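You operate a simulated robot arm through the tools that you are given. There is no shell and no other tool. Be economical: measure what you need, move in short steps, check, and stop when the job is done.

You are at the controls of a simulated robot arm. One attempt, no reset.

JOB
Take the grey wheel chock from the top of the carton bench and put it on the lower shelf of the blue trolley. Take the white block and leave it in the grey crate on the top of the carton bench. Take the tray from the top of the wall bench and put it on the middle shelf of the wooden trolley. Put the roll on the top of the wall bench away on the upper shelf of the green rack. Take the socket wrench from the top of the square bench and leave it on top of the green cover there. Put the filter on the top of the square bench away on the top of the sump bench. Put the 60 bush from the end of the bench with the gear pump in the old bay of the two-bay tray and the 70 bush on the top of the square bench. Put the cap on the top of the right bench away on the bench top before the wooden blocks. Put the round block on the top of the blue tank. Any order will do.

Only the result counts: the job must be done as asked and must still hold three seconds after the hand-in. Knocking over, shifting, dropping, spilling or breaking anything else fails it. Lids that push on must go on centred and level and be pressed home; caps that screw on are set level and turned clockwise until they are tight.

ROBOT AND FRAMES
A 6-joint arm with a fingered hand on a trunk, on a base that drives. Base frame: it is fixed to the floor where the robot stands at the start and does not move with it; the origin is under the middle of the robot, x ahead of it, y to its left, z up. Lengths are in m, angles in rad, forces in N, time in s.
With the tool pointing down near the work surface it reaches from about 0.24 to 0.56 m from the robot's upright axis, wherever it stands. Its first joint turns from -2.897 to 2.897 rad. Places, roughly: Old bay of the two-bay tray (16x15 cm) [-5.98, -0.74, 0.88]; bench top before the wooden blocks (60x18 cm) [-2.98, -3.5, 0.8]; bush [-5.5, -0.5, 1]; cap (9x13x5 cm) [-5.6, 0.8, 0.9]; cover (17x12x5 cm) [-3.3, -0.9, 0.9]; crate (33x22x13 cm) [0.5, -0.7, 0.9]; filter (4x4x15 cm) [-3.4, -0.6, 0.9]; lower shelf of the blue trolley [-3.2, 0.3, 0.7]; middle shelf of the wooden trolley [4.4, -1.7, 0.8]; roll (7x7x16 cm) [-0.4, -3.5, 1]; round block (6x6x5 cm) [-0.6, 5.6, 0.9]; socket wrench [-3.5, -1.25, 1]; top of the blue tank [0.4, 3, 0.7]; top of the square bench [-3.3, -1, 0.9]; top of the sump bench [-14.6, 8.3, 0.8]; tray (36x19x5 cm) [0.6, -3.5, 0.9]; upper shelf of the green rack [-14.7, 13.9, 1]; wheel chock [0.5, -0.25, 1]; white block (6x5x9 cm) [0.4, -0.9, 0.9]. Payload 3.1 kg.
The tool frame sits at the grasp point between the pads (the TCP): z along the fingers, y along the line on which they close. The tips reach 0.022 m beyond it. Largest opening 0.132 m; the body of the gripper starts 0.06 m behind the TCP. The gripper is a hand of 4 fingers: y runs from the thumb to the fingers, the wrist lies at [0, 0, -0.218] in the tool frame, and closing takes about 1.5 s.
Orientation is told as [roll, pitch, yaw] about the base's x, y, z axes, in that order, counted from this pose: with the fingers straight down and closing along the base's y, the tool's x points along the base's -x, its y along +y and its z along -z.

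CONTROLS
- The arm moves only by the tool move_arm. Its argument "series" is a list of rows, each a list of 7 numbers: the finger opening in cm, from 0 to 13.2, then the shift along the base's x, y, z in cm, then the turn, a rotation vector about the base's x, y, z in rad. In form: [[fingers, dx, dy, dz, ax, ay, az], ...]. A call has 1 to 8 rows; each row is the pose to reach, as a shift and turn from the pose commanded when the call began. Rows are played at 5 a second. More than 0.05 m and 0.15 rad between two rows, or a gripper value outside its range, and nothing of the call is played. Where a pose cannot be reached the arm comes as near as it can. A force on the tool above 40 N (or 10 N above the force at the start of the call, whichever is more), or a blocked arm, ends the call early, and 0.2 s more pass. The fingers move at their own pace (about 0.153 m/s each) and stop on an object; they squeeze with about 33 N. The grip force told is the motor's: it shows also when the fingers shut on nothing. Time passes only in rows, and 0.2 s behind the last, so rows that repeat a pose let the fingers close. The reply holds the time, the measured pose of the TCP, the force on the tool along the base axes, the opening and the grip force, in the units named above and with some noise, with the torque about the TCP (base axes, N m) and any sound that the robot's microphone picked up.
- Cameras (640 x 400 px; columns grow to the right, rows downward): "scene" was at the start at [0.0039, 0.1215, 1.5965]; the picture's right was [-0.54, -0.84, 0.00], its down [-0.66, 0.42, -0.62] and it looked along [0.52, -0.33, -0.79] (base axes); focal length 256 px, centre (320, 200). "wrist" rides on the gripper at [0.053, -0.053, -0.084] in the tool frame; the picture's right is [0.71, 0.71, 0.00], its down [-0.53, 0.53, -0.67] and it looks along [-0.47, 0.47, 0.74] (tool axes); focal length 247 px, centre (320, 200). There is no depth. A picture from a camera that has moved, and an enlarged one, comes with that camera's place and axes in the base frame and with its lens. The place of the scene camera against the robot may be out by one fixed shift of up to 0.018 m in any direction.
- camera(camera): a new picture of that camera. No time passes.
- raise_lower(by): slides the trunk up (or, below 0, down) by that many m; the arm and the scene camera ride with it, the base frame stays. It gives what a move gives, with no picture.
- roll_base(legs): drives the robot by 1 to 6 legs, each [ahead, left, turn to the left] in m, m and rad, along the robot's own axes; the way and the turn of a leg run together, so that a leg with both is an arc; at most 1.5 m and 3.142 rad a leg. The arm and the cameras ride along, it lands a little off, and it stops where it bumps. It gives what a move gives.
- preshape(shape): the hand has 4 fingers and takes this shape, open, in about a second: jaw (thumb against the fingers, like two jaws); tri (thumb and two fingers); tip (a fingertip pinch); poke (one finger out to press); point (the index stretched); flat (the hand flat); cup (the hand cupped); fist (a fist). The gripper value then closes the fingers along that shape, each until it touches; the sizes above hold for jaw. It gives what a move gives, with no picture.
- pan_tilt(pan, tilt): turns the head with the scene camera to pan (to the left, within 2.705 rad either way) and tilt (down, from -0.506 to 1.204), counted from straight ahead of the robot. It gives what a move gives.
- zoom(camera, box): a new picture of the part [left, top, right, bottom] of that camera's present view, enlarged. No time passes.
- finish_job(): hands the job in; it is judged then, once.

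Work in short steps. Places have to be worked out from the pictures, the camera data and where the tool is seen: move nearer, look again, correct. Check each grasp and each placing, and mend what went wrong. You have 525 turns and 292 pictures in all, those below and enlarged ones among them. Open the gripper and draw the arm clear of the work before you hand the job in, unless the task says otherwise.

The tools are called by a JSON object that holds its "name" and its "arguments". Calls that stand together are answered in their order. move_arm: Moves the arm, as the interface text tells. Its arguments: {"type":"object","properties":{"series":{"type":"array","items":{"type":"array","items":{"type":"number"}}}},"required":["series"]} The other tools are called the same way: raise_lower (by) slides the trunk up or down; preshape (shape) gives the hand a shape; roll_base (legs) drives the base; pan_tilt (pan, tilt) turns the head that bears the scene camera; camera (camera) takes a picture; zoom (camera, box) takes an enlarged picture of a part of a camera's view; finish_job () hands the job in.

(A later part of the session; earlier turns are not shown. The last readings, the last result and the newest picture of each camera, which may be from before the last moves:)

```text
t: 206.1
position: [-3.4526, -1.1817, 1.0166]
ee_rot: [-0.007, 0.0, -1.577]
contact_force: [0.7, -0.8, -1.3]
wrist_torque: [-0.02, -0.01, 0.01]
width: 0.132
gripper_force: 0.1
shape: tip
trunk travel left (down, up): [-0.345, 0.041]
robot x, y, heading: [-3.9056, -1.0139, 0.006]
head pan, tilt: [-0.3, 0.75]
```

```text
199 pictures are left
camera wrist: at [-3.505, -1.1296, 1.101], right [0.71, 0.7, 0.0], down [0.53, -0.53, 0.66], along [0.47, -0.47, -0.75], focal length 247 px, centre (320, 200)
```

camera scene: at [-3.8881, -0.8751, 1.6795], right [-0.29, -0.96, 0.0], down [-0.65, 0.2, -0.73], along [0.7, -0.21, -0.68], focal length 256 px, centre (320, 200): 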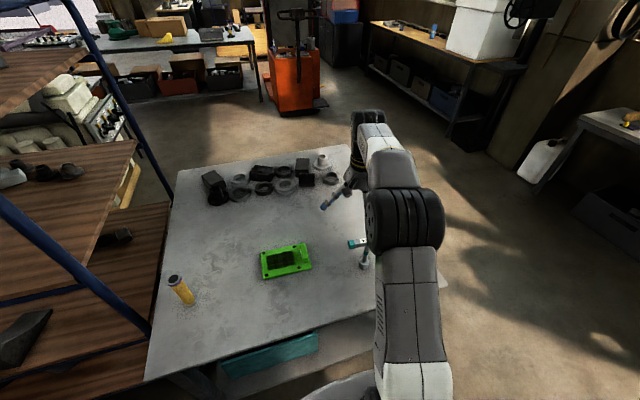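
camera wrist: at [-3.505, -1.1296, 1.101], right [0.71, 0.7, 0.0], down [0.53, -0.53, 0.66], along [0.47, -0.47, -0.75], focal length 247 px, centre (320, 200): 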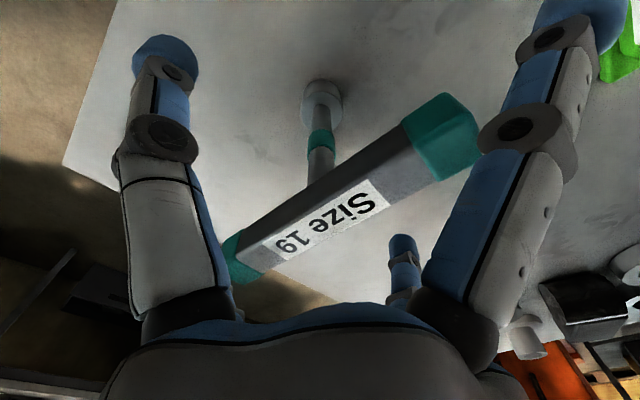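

Well placed; I trim 0.5 cm in x and lower 0.5 cm, then close slowly.

{"name": "move_arm", "arguments": {"series": [[10, 0.5, 0.3, -0.5, 0, 0, 0], [7, 0.5, 0.3, -0.5, 0, 0, 0], [5, 0.5, 0.3, -0.5, 0, 0, 0], [3.5, 0.5, 0.3, -0.5, 0, 0, 0], [2, 0.5, 0.3, -0.5, 0, 0, 0], [0, 0.5, 0.3, -0.5, 0, 0, 0], [0, 0.5, 0.3, -0.5, 0, 0, 0], [0, 0.5, 0.3, -0.5, 0, 0, 0]]}}

{"name": "camera", "arguments": {"camera": "wrist"}}

```text
t: 207.9
position: [-3.4447, -1.1785, 1.0126]
ee_rot: [-0.006, 0.001, -1.576]
contact_force: [0.9, 0.0, -0.3]
wrist_torque: [0.04, 0.01, -0.02]
width: 0.0045
gripper_force: 32.7
shape: tip
trunk travel left (down, up): [-0.345, 0.041]
robot x, y, heading: [-3.9067, -1.0117, 0.004]
head pan, tilt: [-0.3, 0.75]
```

```text
198 pictures are left
camera wrist: at [-3.4994, -1.126, 1.0963], right [0.71, 0.7, -0.01], down [0.53, -0.53, 0.66], along [0.47, -0.47, -0.75], focal length 247 px, centre (320, 200)
```

wrist: 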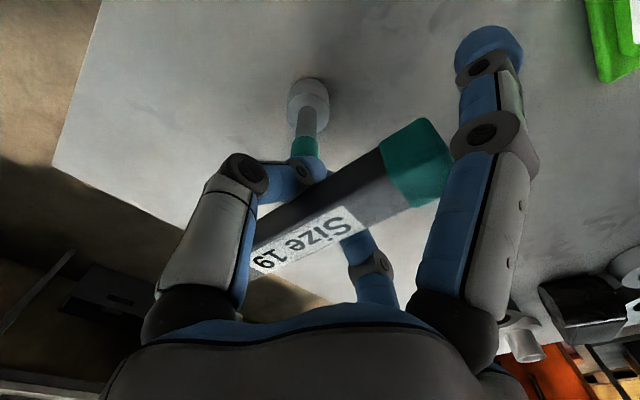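

Closed to 0.45 cm — the tips passed beneath the bar. I reopen, rise 1.7 cm and close on the bar itself.

{"name": "move_arm", "arguments": {"series": [[3, 0, 0, 0, 0, 0, 0], [6, 0, 0, 0, 0, 0, 0], [8, 0, 0, 0, 0, 0, 0], [8, 0, -0.5, 1.7, 0, 0, 0]]}}

{"name": "camera", "arguments": {"camera": "wrist"}}

```text
t: 208.9
position: [-3.4481, -1.1848, 1.0301]
ee_rot: [-0.007, 0.0, -1.575]
contact_force: [0.3, 0.2, -0.5]
wrist_torque: [-0.01, 0.02, -0.02]
width: 0.0795
gripper_force: 0.0
shape: tip
trunk travel left (down, up): [-0.345, 0.041]
robot x, y, heading: [-3.9087, -1.0131, 0.008]
head pan, tilt: [-0.3, 0.75]
```

```text
197 pictures are left
camera wrist: at [-3.5009, -1.131, 1.1139], right [0.71, 0.7, 0.0], down [0.53, -0.53, 0.66], along [0.47, -0.47, -0.75], focal length 247 px, centre (320, 200)
```

wrist: 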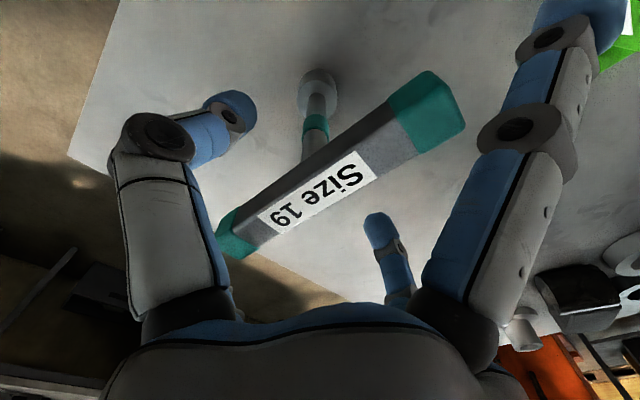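

Bar centre is now at the TCP. Closing.

{"name": "move_arm", "arguments": {"series": [[6, 0, 0, 0, 0, 0, 0], [4, 0, 0, 0, 0, 0, 0], [3, 0, 0, 0, 0, 0, 0], [2, 0, 0, 0, 0, 0, 0], [0, 0, 0, 0, 0, 0, 0], [0, 0, 0, 0, 0, 0, 0], [0, 0, 0, 0, 0, 0, 0]]}}

{"name": "camera", "arguments": {"camera": "wrist"}}

```text
t: 210.5
position: [-3.4474, -1.1841, 1.0283]
ee_rot: [-0.007, 0.0, -1.576]
contact_force: [0.2, -1.2, 0.1]
wrist_torque: [0.0, 0.01, 0.02]
width: 0.015
gripper_force: 32.7
shape: tip
trunk travel left (down, up): [-0.345, 0.041]
robot x, y, heading: [-3.9067, -1.0122, 0.009]
head pan, tilt: [-0.3, 0.75]
```

```text
196 pictures are left
camera wrist: at [-3.5001, -1.1309, 1.1134], right [0.71, 0.7, -0.01], down [0.53, -0.53, 0.66], along [0.47, -0.47, -0.75], focal length 247 px, centre (320, 200)
```

wrist: 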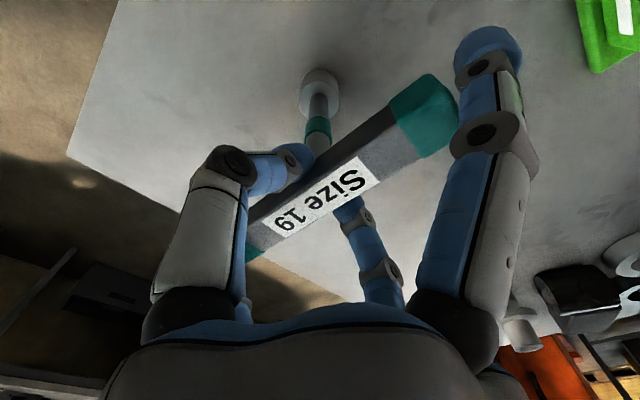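

Gripped bar (1.5 cm). Lifting 10 cm.

{"name": "move_arm", "arguments": {"series": [[0, 0, 0, 2, 0, 0, 0], [0, 0, 0, 5, 0, 0, 0], [0, 0, 0, 8, 0, 0, 0], [0, 0, 0, 11, 0, 0, 0]]}}

{"name": "camera", "arguments": {"camera": "wrist"}}

```text
t: 211.5
position: [-3.4464, -1.1823, 1.1394]
ee_rot: [-0.008, 0.001, -1.575]
contact_force: [-0.3, 0.6, -3.4]
wrist_torque: [-0.01, 0.01, 0.01]
width: 0.0146
gripper_force: 33.2
shape: tip
trunk travel left (down, up): [-0.345, 0.041]
robot x, y, heading: [-3.9075, -1.0131, 0.006]
head pan, tilt: [-0.3, 0.75]
```

```text
195 pictures are left
camera wrist: at [-3.4993, -1.131, 1.2238], right [0.71, 0.7, -0.01], down [0.53, -0.53, 0.66], along [0.46, -0.47, -0.75], focal length 247 px, centre (320, 200)
```

wrist: 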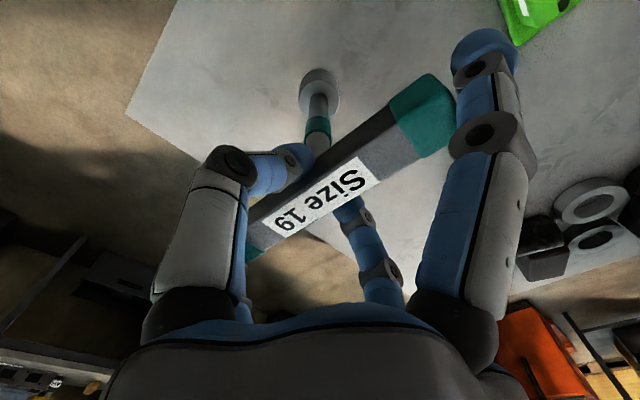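

Held securely; the socket hangs right under the TCP. I carry it over the cover centre.

{"name": "move_arm", "arguments": {"series": [[0, 1.2, 4, 0, 0, 0, 0], [0, 2.5, 8, 0, 0, 0, 0], [0, 4, 12, 0, 0, 0, 0], [0, 5.5, 16, 0, 0, 0, 0], [0, 7, 20, 0, 0, 0, 0], [0, 8.5, 24, 0, 0, 0, 0], [0, 9.4, 28.2, 0, 0, 0, 0]]}}

{"name": "camera", "arguments": {"camera": "wrist"}}

{"name": "camera", "arguments": {"camera": "scene"}}

```text
t: 213.1
position: [-3.3685, -0.903, 1.1385]
ee_rot: [-0.007, -0.001, -1.575]
contact_force: [-0.2, 0.5, -2.9]
wrist_torque: [-0.02, -0.06, 0.02]
width: 0.0144
gripper_force: 33.0
shape: tip
out of reach, approached as far as the arm can: row 7
trunk travel left (down, up): [-0.345, 0.041]
robot x, y, heading: [-3.9083, -1.0118, 0.006]
head pan, tilt: [-0.3, 0.75]
```

```text
194 pictures are left
camera wrist: at [-3.4215, -0.8504, 1.2224], right [0.71, 0.7, -0.01], down [0.53, -0.53, 0.66], along [0.46, -0.48, -0.75], focal length 247 px, centre (320, 200)
```

wrist: 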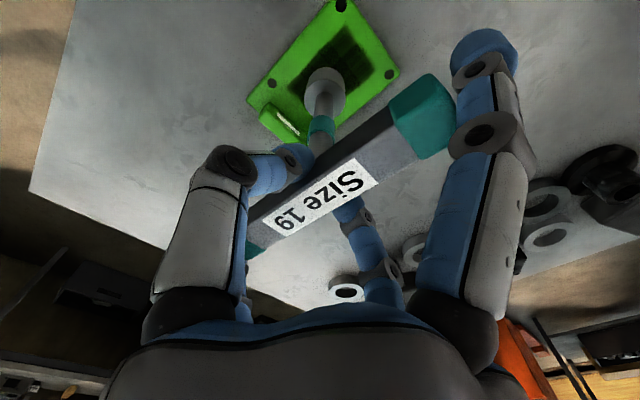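

```text
193 pictures are left
camera scene: at [-3.8891, -0.8736, 1.6795], right [-0.29, -0.96, 0.0], down [-0.65, 0.2, -0.73], along [0.7, -0.21, -0.68], focal length 256 px, centre (320, 200)
```

scene: 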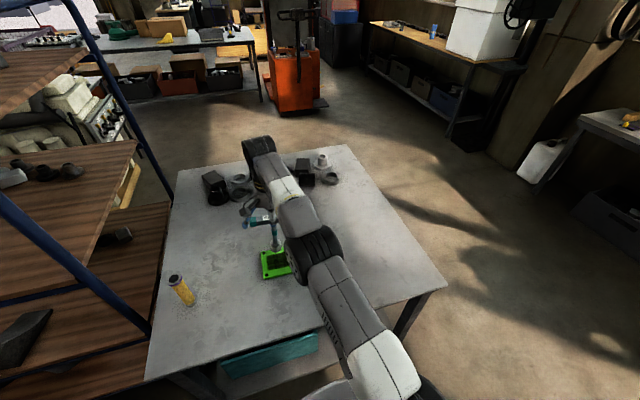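

Cover centre is ≈[-3.358,-0.90]; I nudge the base 1.2 cm forward to centre the socket, then check.

{"name": "roll_base", "arguments": {"legs": [[0.014, 0, 0]]}}

{"name": "zoom", "arguments": {"camera": "wrist", "box": [200, 0, 440, 150]}}

```text
t: 213.9
position: [-3.3532, -0.904, 1.1387]
ee_rot: [-0.007, 0.001, -1.575]
contact_force: [0.1, -0.2, -2.7]
wrist_torque: [-0.02, 0.02, 0.0]
width: 0.0145
gripper_force: 32.8
shape: tip
trunk travel left (down, up): [-0.345, 0.041]
robot x, y, heading: [-3.8923, -1.0106, 0.004]
head pan, tilt: [-0.3, 0.75]
```

```text
2.67 times, centred on (320, 75) of wrist
camera zoom: at [-3.4071, -0.8518, 1.2228], right [0.71, 0.7, 0.0], down [0.53, -0.53, 0.67], along [0.47, -0.47, -0.75], focal length 659 px, centre (320, 533)
```

zoom: 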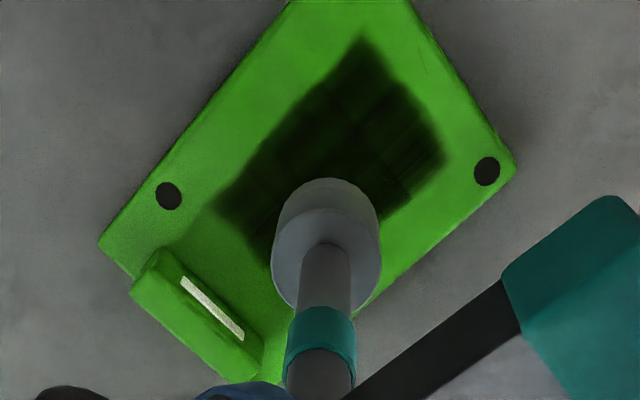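

Aligned. I lower to just above the plate and then feel for contact.

{"name": "move_arm", "arguments": {"series": [[0, 0, 0, -3, 0, 0, 0], [0, 0, 0, -5.5, 0, 0, 0], [0, 0, 0, -7, 0, 0, 0], [0, 0, 0, -7.8, 0, 0, 0], [0, 0, 0, -8.4, 0, 0, 0], [0, 0, 0, -8.8, 0, 0, 0]]}}

{"name": "camera", "arguments": {"camera": "wrist"}}

```text
t: 215.3
position: [-3.3414, -0.9015, 1.0511]
ee_rot: [-0.008, 0.0, -1.576]
contact_force: [0.2, -0.9, -3.2]
wrist_torque: [0.03, -0.02, 0.0]
width: 0.0145
gripper_force: 32.4
shape: tip
out of reach, approached as far as the arm can: row 1, 2, 3, 4, 5, 6
trunk travel left (down, up): [-0.345, 0.041]
robot x, y, heading: [-3.8967, -1.0152, 0.003]
head pan, tilt: [-0.3, 0.75]
```

```text
191 pictures are left
camera wrist: at [-3.3946, -0.8489, 1.1344], right [0.71, 0.7, -0.01], down [0.53, -0.53, 0.66], along [0.46, -0.48, -0.75], focal length 247 px, centre (320, 200)
```

wrist: 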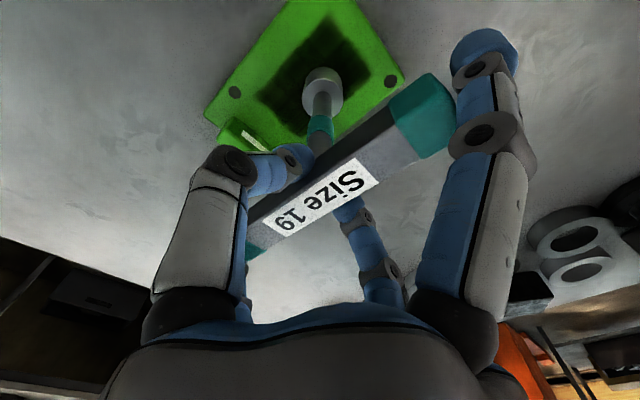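

Nearly there; continue down in 3 mm steps.

{"name": "move_arm", "arguments": {"series": [[0, -0.7, 0, -0.3, 0, 0, 0], [0, -0.7, 0, -0.6, 0, 0, 0], [0, -0.7, 0, -0.9, 0, 0, 0]]}}

```text
t: 216.1
position: [-3.3404, -0.9009, 1.043]
ee_rot: [-0.008, 0.001, -1.577]
contact_force: [-1.6, -0.1, -3.4]
wrist_torque: [0.02, -0.01, 0.01]
width: 0.0144
gripper_force: 32.7
shape: tip
out of reach, approached as far as the arm can: row 1, 2, 3
trunk travel left (down, up): [-0.345, 0.041]
robot x, y, heading: [-3.8904, -1.0104, 0.005]
head pan, tilt: [-0.3, 0.75]
```

{"name": "move_arm", "arguments": {"series": [[0, -1, 0, -0.4, 0, 0, 0], [0, -1, 0, -0.8, 0, 0, 0], [0, -1, 0, -1.2, 0, 0, 0], [0, -1, 0, -1.5, 0, 0, 0]]}}

{"name": "camera", "arguments": {"camera": "wrist"}}

```text
t: 217.1
position: [-3.3396, -0.8962, 1.0384]
ee_rot: [0.008, 0.006, -1.574]
contact_force: [-3.2, 0.4, 24.1]
wrist_torque: [0.03, 0.17, 0.01]
width: 0.0176
gripper_force: 33.2
shape: tip
out of reach, approached as far as the arm can: row 1, 2, 3, 4
trunk travel left (down, up): [-0.345, 0.041]
robot x, y, heading: [-3.8929, -1.0135, 0.007]
head pan, tilt: [-0.3, 0.75]
stopped in row 4: the force on the tool passed its limit at 42 N (the readings are from after the stop); the commanded pose is now the measured one
```

```text
190 pictures are left
camera wrist: at [-3.3944, -0.8443, 1.1217], right [0.71, 0.7, 0.01], down [0.52, -0.53, 0.67], along [0.48, -0.47, -0.74], focal length 247 px, centre (320, 200)
```

wrist: 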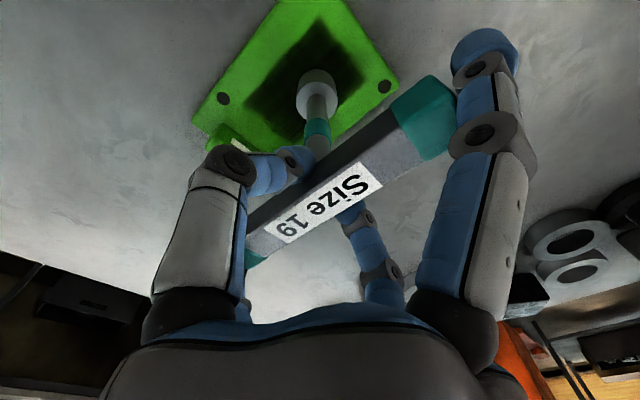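

Contact on the plate. I relax 2 mm, then open gently and rise.

{"name": "move_arm", "arguments": {"series": [[0, 0, 0, 0.25, 0, 0, 0], [0, 0, 0, 0.25, 0, 0, 0]]}}

{"name": "move_arm", "arguments": {"series": [[3, 0, 0, 0, 0, 0, 0], [4.5, 0, 0, 0, 0, 0, 0], [6, 0, 0, 0, 0, 0, 0], [8, 0, 0, 0, 0, 0, 0], [8, 0, 0, 2, 0, 0, 0]]}}

{"name": "camera", "arguments": {"camera": "wrist"}}

```text
t: 217.7
position: [-3.3409, -0.8973, 1.0385]
ee_rot: [0.003, 0.003, -1.575]
contact_force: [-1.6, 2.4, 18.5]
wrist_torque: [0.02, 0.06, 0.01]
width: 0.0173
gripper_force: 33.0
shape: tip
trunk travel left (down, up): [-0.345, 0.041]
robot x, y, heading: [-3.8936, -1.014, 0.007]
head pan, tilt: [-0.3, 0.75]
```

```text
t: 218.9
position: [-3.3407, -0.8968, 1.0561]
ee_rot: [0.001, 0.003, -1.575]
contact_force: [0.8, 0.2, 0.3]
wrist_torque: [0.02, -0.03, 0.02]
width: 0.0797
gripper_force: 0.0
shape: tip
trunk travel left (down, up): [-0.345, 0.041]
robot x, y, heading: [-3.8921, -1.008, 0.008]
head pan, tilt: [-0.3, 0.75]
```

```text
189 pictures are left
camera wrist: at [-3.3938, -0.845, 1.1407], right [0.71, 0.7, 0.0], down [0.52, -0.53, 0.67], along [0.47, -0.47, -0.74], focal length 247 px, centre (320, 200)
```

wrist: 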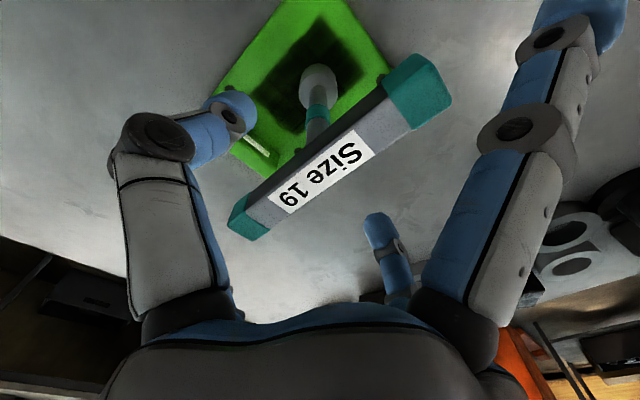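

It stands on the cover. I rise clear and check.

{"name": "move_arm", "arguments": {"series": [[8, 0, 0, 4, 0, 0, 0], [10, 0, 0, 8, 0, 0, 0], [13.2, 0, 0, 12, 0, 0, 0], [13.2, -4, 0, 13, 0, 0, 0], [13.2, -8, 0, 13, 0, 0, 0], [13.2, -12, 0, 13, 0, 0, 0]]}}

{"name": "zoom", "arguments": {"camera": "scene", "box": [150, 150, 390, 310]}}

```text
t: 220.3
position: [-3.373, -0.8974, 1.1898]
ee_rot: [0.0, 0.003, -1.574]
contact_force: [-0.5, -0.2, 1.1]
wrist_torque: [0.05, 0.01, 0.01]
width: 0.1317
gripper_force: 0.0
shape: tip
out of reach, approached as far as the arm can: row 1, 2, 3, 4, 5, 6
trunk travel left (down, up): [-0.345, 0.041]
robot x, y, heading: [-3.8931, -1.0107, 0.002]
head pan, tilt: [-0.3, 0.75]
```

```text
2.50 times, centred on (270, 230) of scene
camera zoom: at [-3.8741, -0.8745, 1.6795], right [-0.29, -0.96, 0.0], down [-0.65, 0.2, -0.73], along [0.7, -0.21, -0.68], focal length 640 px, centre (445, 125)
```

zoom: 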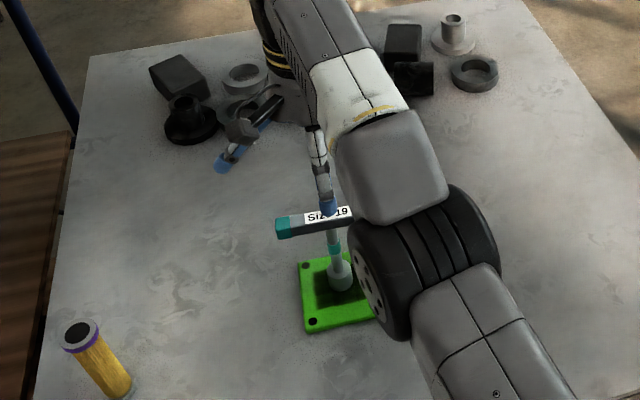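

Wrench done. I retract the arm, back off and turn to the bench behind (gear pump, bushes).

{"name": "move_arm", "arguments": {"series": [[13.2, -3, -2, 1, 0, 0, 0], [13.2, -7, -4, 2, 0, 0, 0], [13.2, -11, -6, 2, 0, 0, 0], [13.2, -15, -8, 2, 0, 0, 0], [13.2, -19, -10, 2, 0, 0, 0]]}}

{"name": "roll_base", "arguments": {"legs": [[-0.4, 0, 0], [0, 0, 3.14]]}}

{"name": "pan_tilt", "arguments": {"pan": 0.0, "tilt": 0.6}}

{"name": "camera", "arguments": {"camera": "scene"}}

{"name": "pan_tilt", "arguments": {"pan": -0.9, "tilt": 0.5}}

{"name": "camera", "arguments": {"camera": "scene"}}

```text
t: 221.5
position: [-3.3878, -0.946, 1.2426]
ee_rot: [-0.004, 0.004, -1.576]
contact_force: [-0.8, 0.6, 0.1]
wrist_torque: [0.02, -0.01, -0.02]
width: 0.1321
gripper_force: 0.1
shape: tip
out of reach, approached as far as the arm can: row 1, 2, 3, 4, 5
trunk travel left (down, up): [-0.345, 0.041]
robot x, y, heading: [-3.8925, -1.0127, 0.011]
head pan, tilt: [-0.3, 0.75]
```

```text
t: 231.3
position: [-4.8011, -1.0546, 1.2429]
ee_rot: [-0.004, 0.001, 1.519]
contact_force: [0.1, -0.3, -0.2]
wrist_torque: [0.0, 0.03, 0.03]
width: 0.1317
gripper_force: 0.1
shape: tip
trunk travel left (down, up): [-0.345, 0.041]
robot x, y, heading: [-4.2932, -1.0128, 3.099]
head pan, tilt: [-0.3, 0.75]
```

```text
t: 232.1
position: [-4.8023, -1.055, 1.2435]
ee_rot: [-0.004, 0.003, 1.518]
contact_force: [0.0, 0.3, -0.1]
wrist_torque: [0.02, -0.02, -0.06]
width: 0.132
gripper_force: 0.1
shape: tip
trunk travel left (down, up): [-0.345, 0.041]
robot x, y, heading: [-4.2936, -1.0145, 3.1]
head pan, tilt: [0.0, 0.6]
```

```text
187 pictures are left
camera scene: at [-4.3283, -1.145, 1.6923], right [0.04, 1.0, 0.0], down [0.56, -0.02, -0.82], along [-0.82, 0.04, -0.57], focal length 256 px, centre (320, 200)
```

scene: 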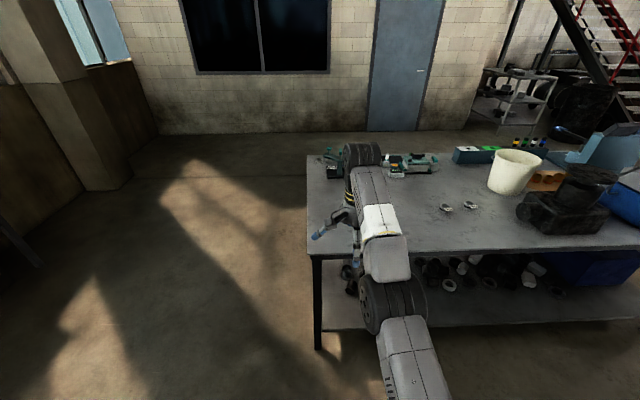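

```text
t: 233.3
position: [-4.8013, -1.0558, 1.2435]
ee_rot: [-0.003, 0.002, 1.52]
contact_force: [-0.2, -0.6, 0.1]
wrist_torque: [0.0, 0.02, -0.02]
width: 0.1319
gripper_force: 0.0
shape: tip
trunk travel left (down, up): [-0.345, 0.041]
robot x, y, heading: [-4.2961, -1.0118, 3.1]
head pan, tilt: [-0.901, 0.499]
```

```text
186 pictures are left
camera scene: at [-4.2936, -1.0753, 1.7015], right [0.81, 0.59, 0.0], down [0.28, -0.39, -0.88], along [-0.52, 0.71, -0.48], focal length 256 px, centre (320, 200)
```

scene: 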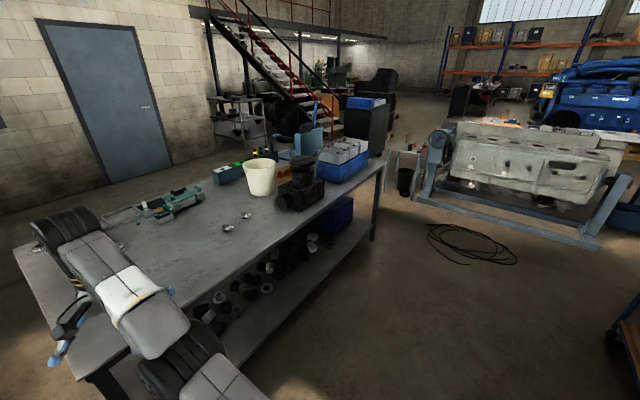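

Two small bushes lie near the gear pump and the two-bay tray is at the far edge. I move closer in front of them.

{"name": "roll_base", "arguments": {"legs": [[0, -0.45, 0.04], [0.36, 0, 0]]}}

{"name": "pan_tilt", "arguments": {"pan": 0.1, "tilt": 0.75}}

{"name": "camera", "arguments": {"camera": "scene"}}

```text
t: 237.8
position: [-5.1385, -0.631, 1.2437]
ee_rot: [-0.003, 0.001, 1.56]
contact_force: [-0.4, -0.1, 0.3]
wrist_torque: [-0.02, 0.01, -0.01]
width: 0.1319
gripper_force: 0.0
shape: tip
trunk travel left (down, up): [-0.345, 0.041]
robot x, y, heading: [-4.6308, -0.5648, 3.144]
head pan, tilt: [-0.901, 0.499]
```

```text
t: 239.1
position: [-5.1373, -0.6306, 1.2433]
ee_rot: [-0.003, 0.002, 1.56]
contact_force: [0.5, 0.4, 0.9]
wrist_torque: [0.03, 0.02, -0.01]
width: 0.1318
gripper_force: 0.0
shape: tip
trunk travel left (down, up): [-0.345, 0.041]
robot x, y, heading: [-4.6344, -0.5681, 3.14]
head pan, tilt: [0.099, 0.75]
```

```text
185 pictures are left
camera scene: at [-4.654, -0.7084, 1.6795], right [-0.1, 1.0, 0.0], down [0.68, 0.07, -0.73], along [-0.73, -0.07, -0.68], focal length 256 px, centre (320, 200)
```

scene: 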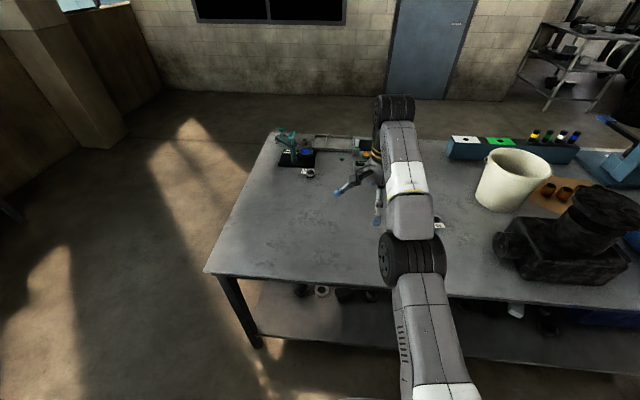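

The arm hides the middle; I swing the hand to the left and look again with zooms.

{"name": "move_arm", "arguments": {"series": [[13.2, 3, -3, 0, 0, 0, 0], [13.2, 6, -6, 0, 0, 0, 0], [13.2, 9, -9, 0, 0, 0, 0], [13.2, 12, -12, 0, 0, 0, 0], [13.2, 15, -15, 0, 0, 0, 0], [13.2, 18, -18, 0, 0, 0, 0], [13.2, 18, -22, 0, 0, 0, 0]]}}

{"name": "camera", "arguments": {"camera": "scene"}}

```text
t: 240.7
position: [-5.0102, -0.9015, 1.247]
ee_rot: [-0.004, 0.003, 1.56]
contact_force: [0.1, 0.7, 0.6]
wrist_torque: [0.0, 0.0, 0.0]
width: 0.132
gripper_force: 0.0
shape: tip
out of reach, approached as far as the arm can: row 1, 2, 3, 4, 5, 6, 7
trunk travel left (down, up): [-0.345, 0.041]
robot x, y, heading: [-4.6288, -0.5674, 3.14]
head pan, tilt: [0.099, 0.75]
```

```text
184 pictures are left
camera scene: at [-4.6534, -0.7087, 1.6795], right [-0.1, 1.0, 0.0], down [0.68, 0.07, -0.73], along [-0.73, -0.07, -0.68], focal length 256 px, centre (320, 200)
```

scene: 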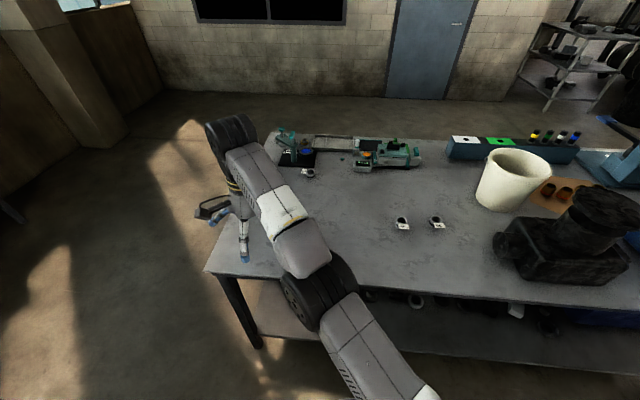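

Zooming on the bushes and on the tray area.

{"name": "zoom", "arguments": {"camera": "scene", "box": [370, 190, 470, 250]}}

{"name": "zoom", "arguments": {"camera": "scene", "box": [265, 115, 435, 185]}}

{"name": "zoom", "arguments": {"camera": "scene", "box": [440, 115, 600, 225]}}

```text
6.40 times, centred on (420, 220) of scene
camera zoom: at [-4.6534, -0.7087, 1.6795], right [-0.1, 1.0, 0.0], down [0.68, 0.07, -0.73], along [-0.73, -0.07, -0.68], focal length 1638 px, centre (-320, 72)
```

zoom: 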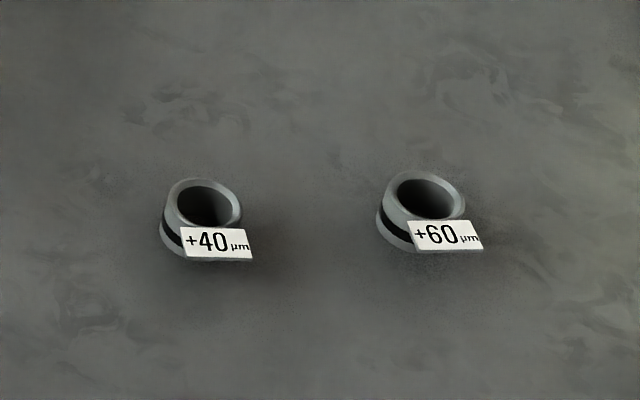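

```text
3.76 times, centred on (350, 150) of scene
camera zoom: at [-4.6534, -0.7087, 1.6795], right [-0.1, 1.0, 0.0], down [0.68, 0.07, -0.73], along [-0.73, -0.07, -0.68], focal length 964 px, centre (207, 388)
```

zoom: 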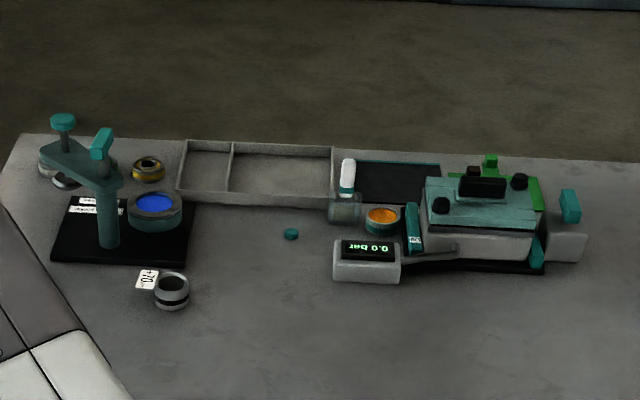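

```text
3.64 times, centred on (520, 170) of scene
camera zoom: at [-4.6534, -0.7087, 1.6795], right [-0.1, 1.0, 0.0], down [0.68, 0.07, -0.73], along [-0.73, -0.07, -0.68], focal length 931 px, centre (-407, 309)
```

zoom: 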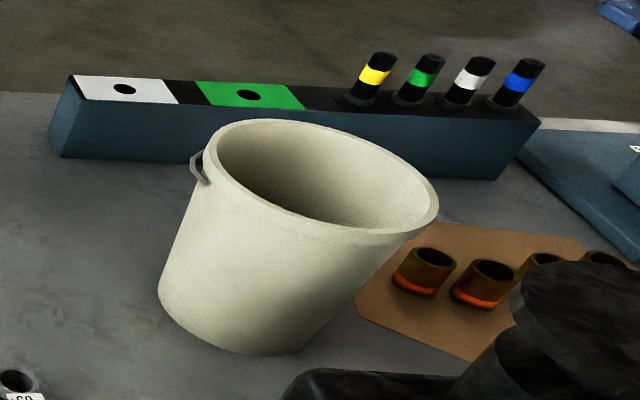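

The +60 bush is at ≈[-5.39,-0.30] (tag toward me), +40 at ≈[-5.38,-0.44], the 70 one near the black pad at ≈[-5.67,-0.85]; the tray at x≈-6.0 will be served from the west side. I drive up to grab the 60.

{"name": "roll_base", "arguments": {"legs": [[0.22, -0.2, 0]]}}

{"name": "move_arm", "arguments": {"series": [[13.2, 0, 2, 0, 0, 0, -0.15], [13.2, 0, 5, 0, 0, 0, -0.3], [13.2, 0, 8, 0, 0, 0, -0.45], [13.2, 0, 12, 0, 0, 0, -0.6], [13.2, 0, 16, 0, 0, 0, -0.75], [13.2, 0, 20, 0, 0, 0, -0.9], [13.2, 0, 24, 0, 0, 0, -1.05], [13.2, 0, 28, 0, 0, 0, -1.2]]}}

{"name": "camera", "arguments": {"camera": "wrist"}}

```text
t: 242.7
position: [-5.2293, -0.7096, 1.2455]
ee_rot: [-0.002, 0.002, 1.569]
contact_force: [-0.4, -0.6, 0.9]
wrist_torque: [-0.01, -0.02, -0.01]
width: 0.1319
gripper_force: 0.1
shape: tip
trunk travel left (down, up): [-0.345, 0.041]
robot x, y, heading: [-4.851, -0.3726, -3.132]
head pan, tilt: [0.099, 0.75]
```

```text
t: 244.5
position: [-5.3548, -0.4482, 1.2526]
ee_rot: [-0.002, 0.004, 0.367]
contact_force: [0.5, 0.3, -0.9]
wrist_torque: [-0.06, 0.03, 0.0]
width: 0.132
gripper_force: 0.1
shape: tip
out of reach, approached as far as the arm can: row 1, 2, 3, 4, 5, 6, 7, 8
trunk travel left (down, up): [-0.345, 0.041]
robot x, y, heading: [-4.8546, -0.3745, -3.136]
head pan, tilt: [0.099, 0.75]
```

```text
180 pictures are left
camera wrist: at [-5.3871, -0.5167, 1.3376], right [-0.91, 0.41, 0.0], down [0.3, 0.68, 0.66], along [0.27, 0.61, -0.75], focal length 247 px, centre (320, 200)
```

wrist: 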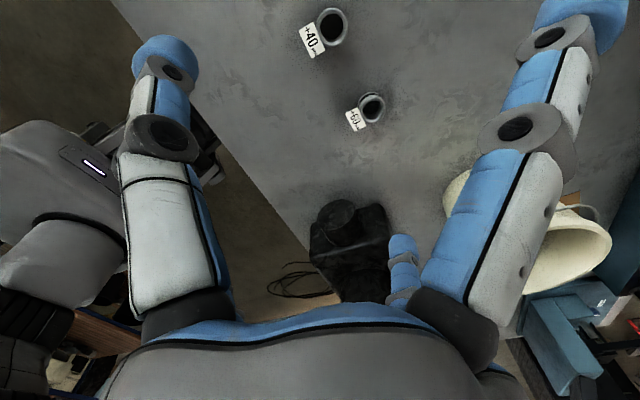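

Bush +60 refined to [-5.40,-0.337]. I nudge 3 cm closer and bring the hand over it, lower, finishing the yaw.

{"name": "roll_base", "arguments": {"legs": [[0.03, 0, 0]]}}

{"name": "move_arm", "arguments": {"series": [[13.2, 0, 2, -3, 0, 0, -0.12], [13.2, 0, 4, -6, 0, 0, -0.24], [13.2, 0, 6, -9, 0, 0, -0.36], [13.2, 0, 8, -12, 0, 0, -0.36], [13.2, 0, 9, -15, 0, 0, -0.36]]}}

{"name": "camera", "arguments": {"camera": "wrist"}}

```text
t: 245.3
position: [-5.3577, -0.4502, 1.2545]
ee_rot: [-0.004, 0.001, 0.366]
contact_force: [0.4, 0.8, 0.7]
wrist_torque: [-0.02, 0.01, -0.02]
width: 0.1318
gripper_force: 0.1
shape: tip
trunk travel left (down, up): [-0.345, 0.041]
robot x, y, heading: [-4.8537, -0.3704, -3.137]
head pan, tilt: [0.099, 0.75]
stopped in leg 1: the robot was blocked; the commanded pose is now the measured one
```

```text
t: 246.5
position: [-5.3647, -0.3602, 1.2261]
ee_rot: [-0.004, -0.037, 0.006]
contact_force: [-0.7, 0.3, 0.3]
wrist_torque: [0.02, -0.05, -0.02]
width: 0.1319
gripper_force: 0.0
shape: tip
out of reach, approached as far as the arm can: row 1, 2, 3, 4, 5
trunk travel left (down, up): [-0.345, 0.041]
robot x, y, heading: [-4.8524, -0.375, -3.137]
head pan, tilt: [0.099, 0.75]
```

```text
179 pictures are left
camera wrist: at [-5.4213, -0.4135, 1.3078], right [-0.71, 0.7, -0.03], down [0.5, 0.53, 0.69], along [0.5, 0.47, -0.73], focal length 247 px, centre (320, 200)
```

wrist: 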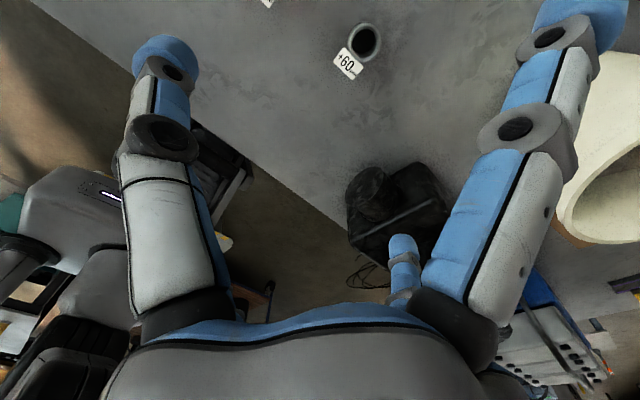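

The arm lags its command; I hold the target to see whether it converges, after lowering the trunk 7 cm.

{"name": "raise_lower", "arguments": {"by": -0.08}}

{"name": "move_arm", "arguments": {"series": [[13.2, 1, 0, 0, 0, 0.037, 0], [13.2, 1, 0, -2, 0, 0.037, 0], [13.2, 1, 0, -4, 0, 0.037, 0]]}}

```text
t: 247.7
position: [-5.3629, -0.3586, 1.1453]
ee_rot: [-0.005, -0.039, 0.007]
contact_force: [-0.6, 0.9, 0.5]
wrist_torque: [-0.03, 0.01, -0.02]
width: 0.1321
gripper_force: 0.0
shape: tip
trunk travel left (down, up): [-0.265, 0.121]
robot x, y, heading: [-4.8522, -0.3731, -3.133]
head pan, tilt: [0.099, 0.75]
```

```text
t: 248.5
position: [-5.3626, -0.3583, 1.1597]
ee_rot: [-0.004, -0.01, 0.008]
contact_force: [-0.3, -0.5, -0.2]
wrist_torque: [0.01, -0.03, 0.01]
width: 0.1318
gripper_force: 0.1
shape: tip
out of reach, approached as far as the arm can: row 1, 2, 3
trunk travel left (down, up): [-0.265, 0.121]
robot x, y, heading: [-4.8546, -0.3706, -3.135]
head pan, tilt: [0.099, 0.75]
```

The arm may be stuck near full stretch. I command a retraction of 15 cm with a slight rise, to see if it recovers.

{"name": "move_arm", "arguments": {"series": [[13.2, 4, 0, 3, 0, 0, 0], [13.2, 8, 0, 6, 0, 0, 0], [13.2, 12, 0, 9, 0, 0, 0], [13.2, 16, 0, 12, 0, 0, 0], [13.2, 20, 0, 14, 0, 0, 0]]}}

{"name": "camera", "arguments": {"camera": "scene"}}

```text
t: 249.7
position: [-5.1604, -0.3622, 1.3002]
ee_rot: [-0.004, 0.0, 0.005]
contact_force: [-0.1, -0.6, 0.5]
wrist_torque: [-0.01, 0.0, 0.0]
width: 0.132
gripper_force: 0.2
shape: tip
out of reach, approached as far as the arm can: row 1
trunk travel left (down, up): [-0.265, 0.121]
robot x, y, heading: [-4.8509, -0.3756, -3.134]
head pan, tilt: [0.099, 0.75]
```

```text
178 pictures are left
camera scene: at [-4.8742, -0.5144, 1.5986], right [-0.11, 0.99, 0.0], down [0.68, 0.07, -0.73], along [-0.73, -0.08, -0.68], focal length 256 px, centre (320, 200)
```

scene: 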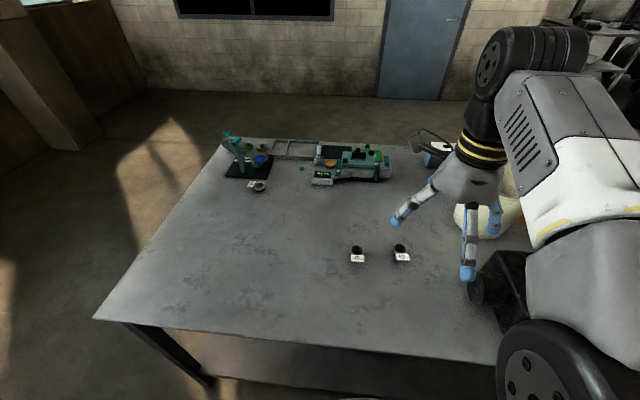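

Recovered. I now descend first at short reach, then extend outward toward the bush.

{"name": "move_arm", "arguments": {"series": [[13.2, 0, 0, -4, 0, 0, 0], [13.2, 0, 0, -8, 0, 0, 0], [13.2, 0, 0, -12, 0, 0, 0], [13.2, 0, 0, -16, 0, 0, 0], [13.2, -4, 0.5, -18, 0, 0, 0], [13.2, -8, 1, -18, 0, 0, 0], [13.2, -12, 1.5, -18, 0, 0, 0], [13.2, -16, 2.5, -18, 0, 0, 0]]}}

{"name": "camera", "arguments": {"camera": "wrist"}}

```text
t: 251.5
position: [-5.323, -0.3316, 1.1136]
ee_rot: [-0.005, -0.003, 0.008]
contact_force: [-0.9, 0.2, 0.4]
wrist_torque: [-0.01, 0.0, 0.01]
width: 0.1321
gripper_force: 0.0
shape: tip
trunk travel left (down, up): [-0.265, 0.121]
robot x, y, heading: [-4.856, -0.3757, -3.133]
head pan, tilt: [0.099, 0.75]
```

```text
177 pictures are left
camera wrist: at [-5.3784, -0.3865, 1.1984], right [-0.71, 0.7, -0.01], down [0.52, 0.53, 0.67], along [0.47, 0.47, -0.74], focal length 247 px, centre (320, 200)
```

wrist: 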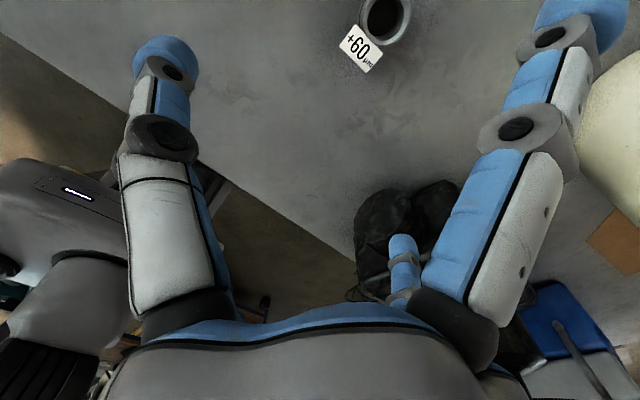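

Bush refined: [-5.402,-0.326], top ≈0.905. I extend over it with fingers at 9 cm and descend to ~0.90.

{"name": "move_arm", "arguments": {"series": [[9, -4, 0.3, -2, 0, 0, 0], [9, -7.9, 0.6, -4, 0, 0, 0], [9, -7.9, 0.6, -8, 0, 0, 0], [9, -7.9, 0.6, -12, 0, 0, 0], [9, -7.9, 0.6, -15, 0, 0, 0], [9, -7.9, 0.6, -17.5, 0, 0, 0]]}}

{"name": "camera", "arguments": {"camera": "wrist"}}

```text
t: 252.9
position: [-5.4033, -0.3314, 0.9416]
ee_rot: [-0.004, -0.002, 0.006]
contact_force: [-0.3, 0.3, -0.4]
wrist_torque: [0.02, 0.02, 0.01]
width: 0.0903
gripper_force: 0.0
shape: tip
out of reach, approached as far as the arm can: row 2
trunk travel left (down, up): [-0.265, 0.121]
robot x, y, heading: [-4.8508, -0.3736, -3.131]
head pan, tilt: [0.099, 0.75]
```

```text
176 pictures are left
camera wrist: at [-5.4568, -0.3848, 1.0252], right [-0.71, 0.7, 0.0], down [0.52, 0.53, 0.67], along [0.47, 0.47, -0.75], focal length 247 px, centre (320, 200)
```

wrist: 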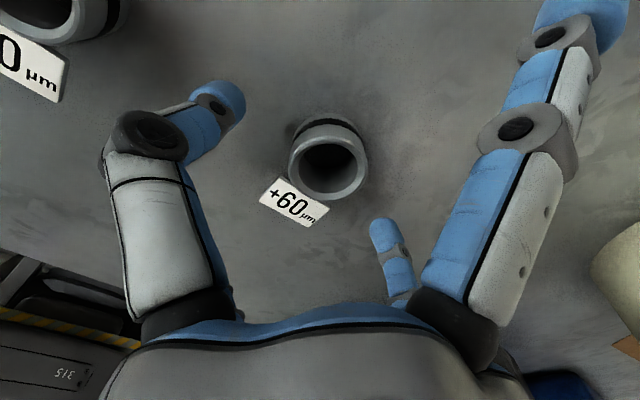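

Aligned within 5 mm. Descend 4 cm and close.

{"name": "move_arm", "arguments": {"series": [[9, -0.2, 0.3, -2, 0, 0, 0], [9, -0.2, 0.3, -4, 0, 0, 0], [7, -0.2, 0.3, -4, 0, 0, 0], [5, -0.2, 0.3, -4, 0, 0, 0], [3, -0.2, 0.3, -4, 0, 0, 0], [0, -0.2, 0.3, -4, 0, 0, 0], [0, -0.2, 0.3, -4, 0, 0, 0], [0, -0.2, 0.3, -4, 0, 0, 0]]}}

{"name": "camera", "arguments": {"camera": "wrist"}}

```text
t: 254.7
position: [-5.4055, -0.3251, 0.9021]
ee_rot: [-0.004, -0.002, 0.006]
contact_force: [-0.1, -1.4, 1.7]
wrist_torque: [-0.09, 0.0, 0.0]
width: 0.039
gripper_force: 32.8
shape: tip
trunk travel left (down, up): [-0.265, 0.121]
robot x, y, heading: [-4.8553, -0.3728, -3.137]
head pan, tilt: [0.099, 0.75]
```

```text
175 pictures are left
camera wrist: at [-5.4585, -0.3798, 0.9859], right [-0.71, 0.7, 0.0], down [0.52, 0.53, 0.67], along [0.47, 0.47, -0.75], focal length 247 px, centre (320, 200)
```

wrist: 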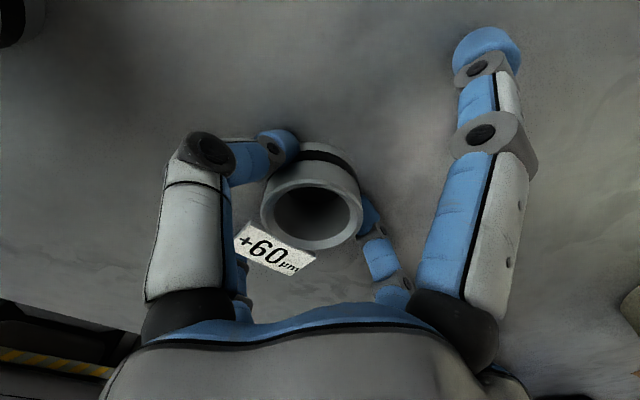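

Gripped at 3.9 cm. Lift and retract.

{"name": "move_arm", "arguments": {"series": [[0, 0, 0, 4, 0, 0, 0], [0, 0, 0, 9, 0, 0, 0], [0, 1, 0, 13.5, 0, 0, 0], [0, 5, 0, 16, 0, 0, 0], [0, 9, 0, 18, 0, 0, 0], [0, 13.5, 0, 19, 0, 0, 0], [0, 18, 0, 20, 0, 0, 0], [0, 22, 0, 20, 0, 0, 0]]}}

{"name": "roll_base", "arguments": {"legs": [[-0.5, 0, 0], [0, 1.5, 0], [1.1, 0.1, 0], [1.0, 0, 0]]}}

{"name": "pan_tilt", "arguments": {"pan": -1.2, "tilt": 0.5}}

{"name": "camera", "arguments": {"camera": "scene"}}

```text
t: 256.5
position: [-5.1848, -0.3203, 1.1023]
ee_rot: [-0.006, -0.001, 0.007]
contact_force: [-0.1, -0.3, -0.9]
wrist_torque: [-0.01, 0.02, -0.01]
width: 0.0382
gripper_force: 33.0
shape: tip
trunk travel left (down, up): [-0.265, 0.121]
robot x, y, heading: [-4.8528, -0.3737, -3.133]
head pan, tilt: [0.099, 0.75]
```

```text
t: 276.4
position: [-6.7499, -2.0559, 1.1027]
ee_rot: [-0.006, -0.002, 0.054]
contact_force: [-0.4, 0.1, -1.1]
wrist_torque: [-0.02, -0.03, 0.02]
width: 0.0381
gripper_force: 33.4
shape: tip
trunk travel left (down, up): [-0.265, 0.121]
robot x, y, heading: [-6.4161, -2.0904, -3.087]
head pan, tilt: [0.099, 0.75]
```

```text
t: 277.9
position: [-6.7491, -2.0558, 1.1024]
ee_rot: [-0.006, -0.001, 0.055]
contact_force: [-0.3, -0.3, -0.6]
wrist_torque: [0.0, 0.01, 0.02]
width: 0.0381
gripper_force: 33.0
shape: tip
trunk travel left (down, up): [-0.265, 0.121]
robot x, y, heading: [-6.4149, -2.0896, -3.089]
head pan, tilt: [-1.201, 0.499]
```

```text
174 pictures are left
camera scene: at [-6.3853, -2.1385, 1.6206], right [0.91, 0.41, 0.0], down [0.2, -0.44, -0.88], along [-0.36, 0.8, -0.48], focal length 256 px, centre (320, 200)
```

scene: 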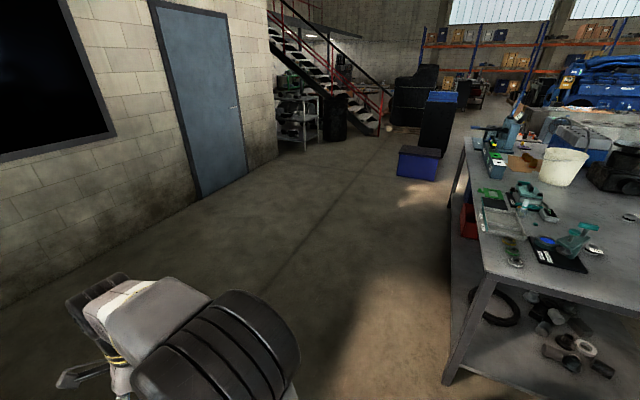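

Corridor clear. I go round to the west side and turn to face the tray.

{"name": "roll_base", "arguments": {"legs": [[0.25, 0, 0], [0, -1.32, 0], [0, 0, 3.089]]}}

{"name": "pan_tilt", "arguments": {"pan": 0.1, "tilt": 0.75}}

{"name": "camera", "arguments": {"camera": "scene"}}

```text
t: 293.2
position: [-6.4137, -0.8495, 1.102]
ee_rot: [-0.005, -0.002, -3.091]
contact_force: [0.2, 0.8, -0.8]
wrist_torque: [-0.02, -0.03, 0.02]
width: 0.0379
gripper_force: 32.7
shape: tip
trunk travel left (down, up): [-0.265, 0.121]
robot x, y, heading: [-6.7521, -0.8095, 0.055]
head pan, tilt: [-1.201, 0.499]
```

```text
t: 294.6
position: [-6.4153, -0.849, 1.1024]
ee_rot: [-0.006, -0.001, -3.088]
contact_force: [-0.4, 0.0, -0.9]
wrist_torque: [0.0, 0.01, 0.01]
width: 0.0379
gripper_force: 32.5
shape: tip
trunk travel left (down, up): [-0.265, 0.121]
robot x, y, heading: [-6.7521, -0.8155, 0.049]
head pan, tilt: [0.099, 0.75]
```

```text
173 pictures are left
camera scene: at [-6.7337, -0.6412, 1.5986], right [0.15, -0.99, 0.0], down [-0.67, -0.1, -0.73], along [0.72, 0.11, -0.68], focal length 256 px, centre (320, 200)
```

scene: 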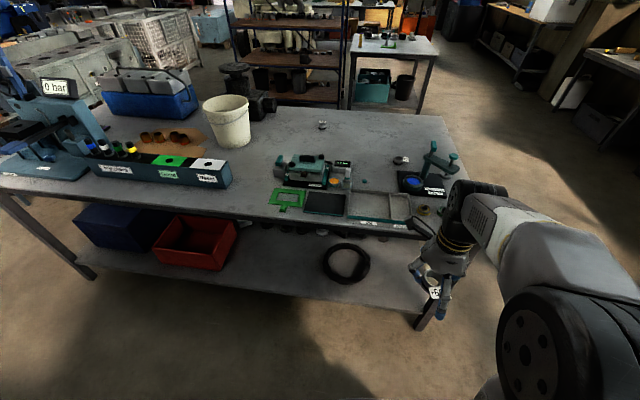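

Zoom on the two-bay tray to read its labels.

{"name": "zoom", "arguments": {"camera": "scene", "box": [260, 140, 480, 260]}}

{"name": "zoom", "arguments": {"camera": "scene", "box": [60, 130, 280, 240]}}

```text
2.91 times, centred on (370, 200) of scene
camera zoom: at [-6.7337, -0.6412, 1.5986], right [0.15, -0.99, 0.0], down [-0.67, -0.1, -0.73], along [0.72, 0.11, -0.68], focal length 745 px, centre (174, 200)
```

zoom: 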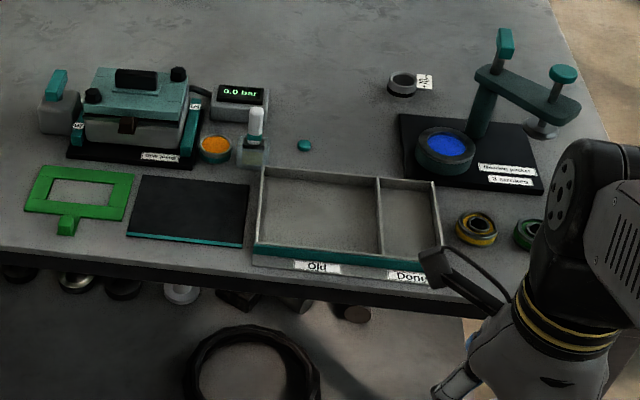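

```text
2.91 times, centred on (170, 185) of scene
camera zoom: at [-6.7337, -0.6412, 1.5986], right [0.15, -0.99, 0.0], down [-0.67, -0.1, -0.73], along [0.72, 0.11, -0.68], focal length 745 px, centre (756, 244)
```

zoom: 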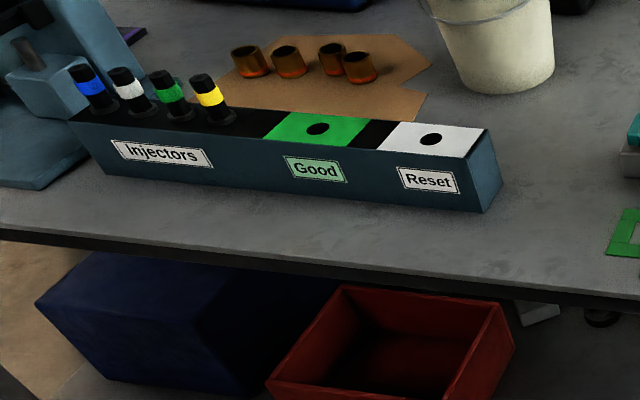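

Labels read "Old" on the larger bay ([-5.97,-0.73]) and "Done" on the small one. I drive up 0.36 m and move the bush over the Old bay.

{"name": "roll_base", "arguments": {"legs": [[0.36, 0.05, -0.05]]}}

{"name": "move_arm", "arguments": {"series": [[0, 2, 3, 0, 0, 0, 0], [0, 4, 6, 0, 0, 0, 0], [0, 6, 9, 0, 0, 0, 0]]}}

{"name": "camera", "arguments": {"camera": "wrist"}}

{"name": "camera", "arguments": {"camera": "scene"}}

```text
t: 297.0
position: [-6.0557, -0.8009, 1.1017]
ee_rot: [-0.006, 0.0, -3.133]
contact_force: [-0.4, -1.0, -1.6]
wrist_torque: [-0.02, -0.02, -0.01]
width: 0.038
gripper_force: 32.9
shape: tip
trunk travel left (down, up): [-0.265, 0.121]
robot x, y, heading: [-6.3875, -0.75, 0.01]
head pan, tilt: [0.099, 0.75]
```

```text
t: 297.8
position: [-5.9935, -0.7094, 1.1029]
ee_rot: [-0.003, -0.002, -3.132]
contact_force: [0.4, 0.1, -1.2]
wrist_torque: [-0.01, 0.03, 0.01]
width: 0.0379
gripper_force: 32.2
shape: tip
trunk travel left (down, up): [-0.265, 0.121]
robot x, y, heading: [-6.3923, -0.7474, 0.011]
head pan, tilt: [0.099, 0.75]
```

```text
170 pictures are left
camera wrist: at [-5.942, -0.6577, 1.1878], right [0.71, -0.7, 0.0], down [-0.52, -0.53, 0.67], along [-0.47, -0.47, -0.74], focal length 247 px, centre (320, 200)
```

wrist: 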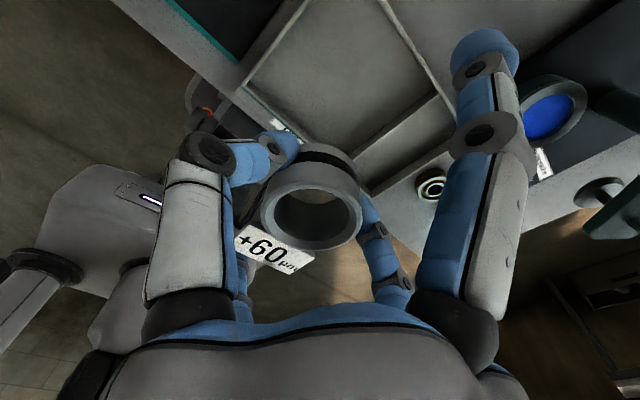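

```text
169 pictures are left
camera scene: at [-6.3661, -0.5789, 1.5985], right [0.11, -0.99, 0.0], down [-0.68, -0.08, -0.73], along [0.73, 0.08, -0.68], focal length 256 px, centre (320, 200)
```

scene: 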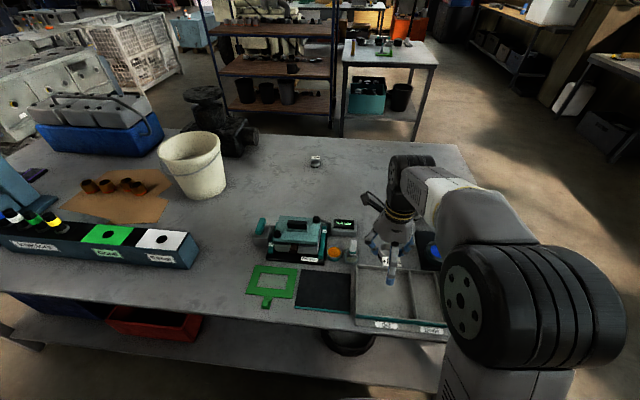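

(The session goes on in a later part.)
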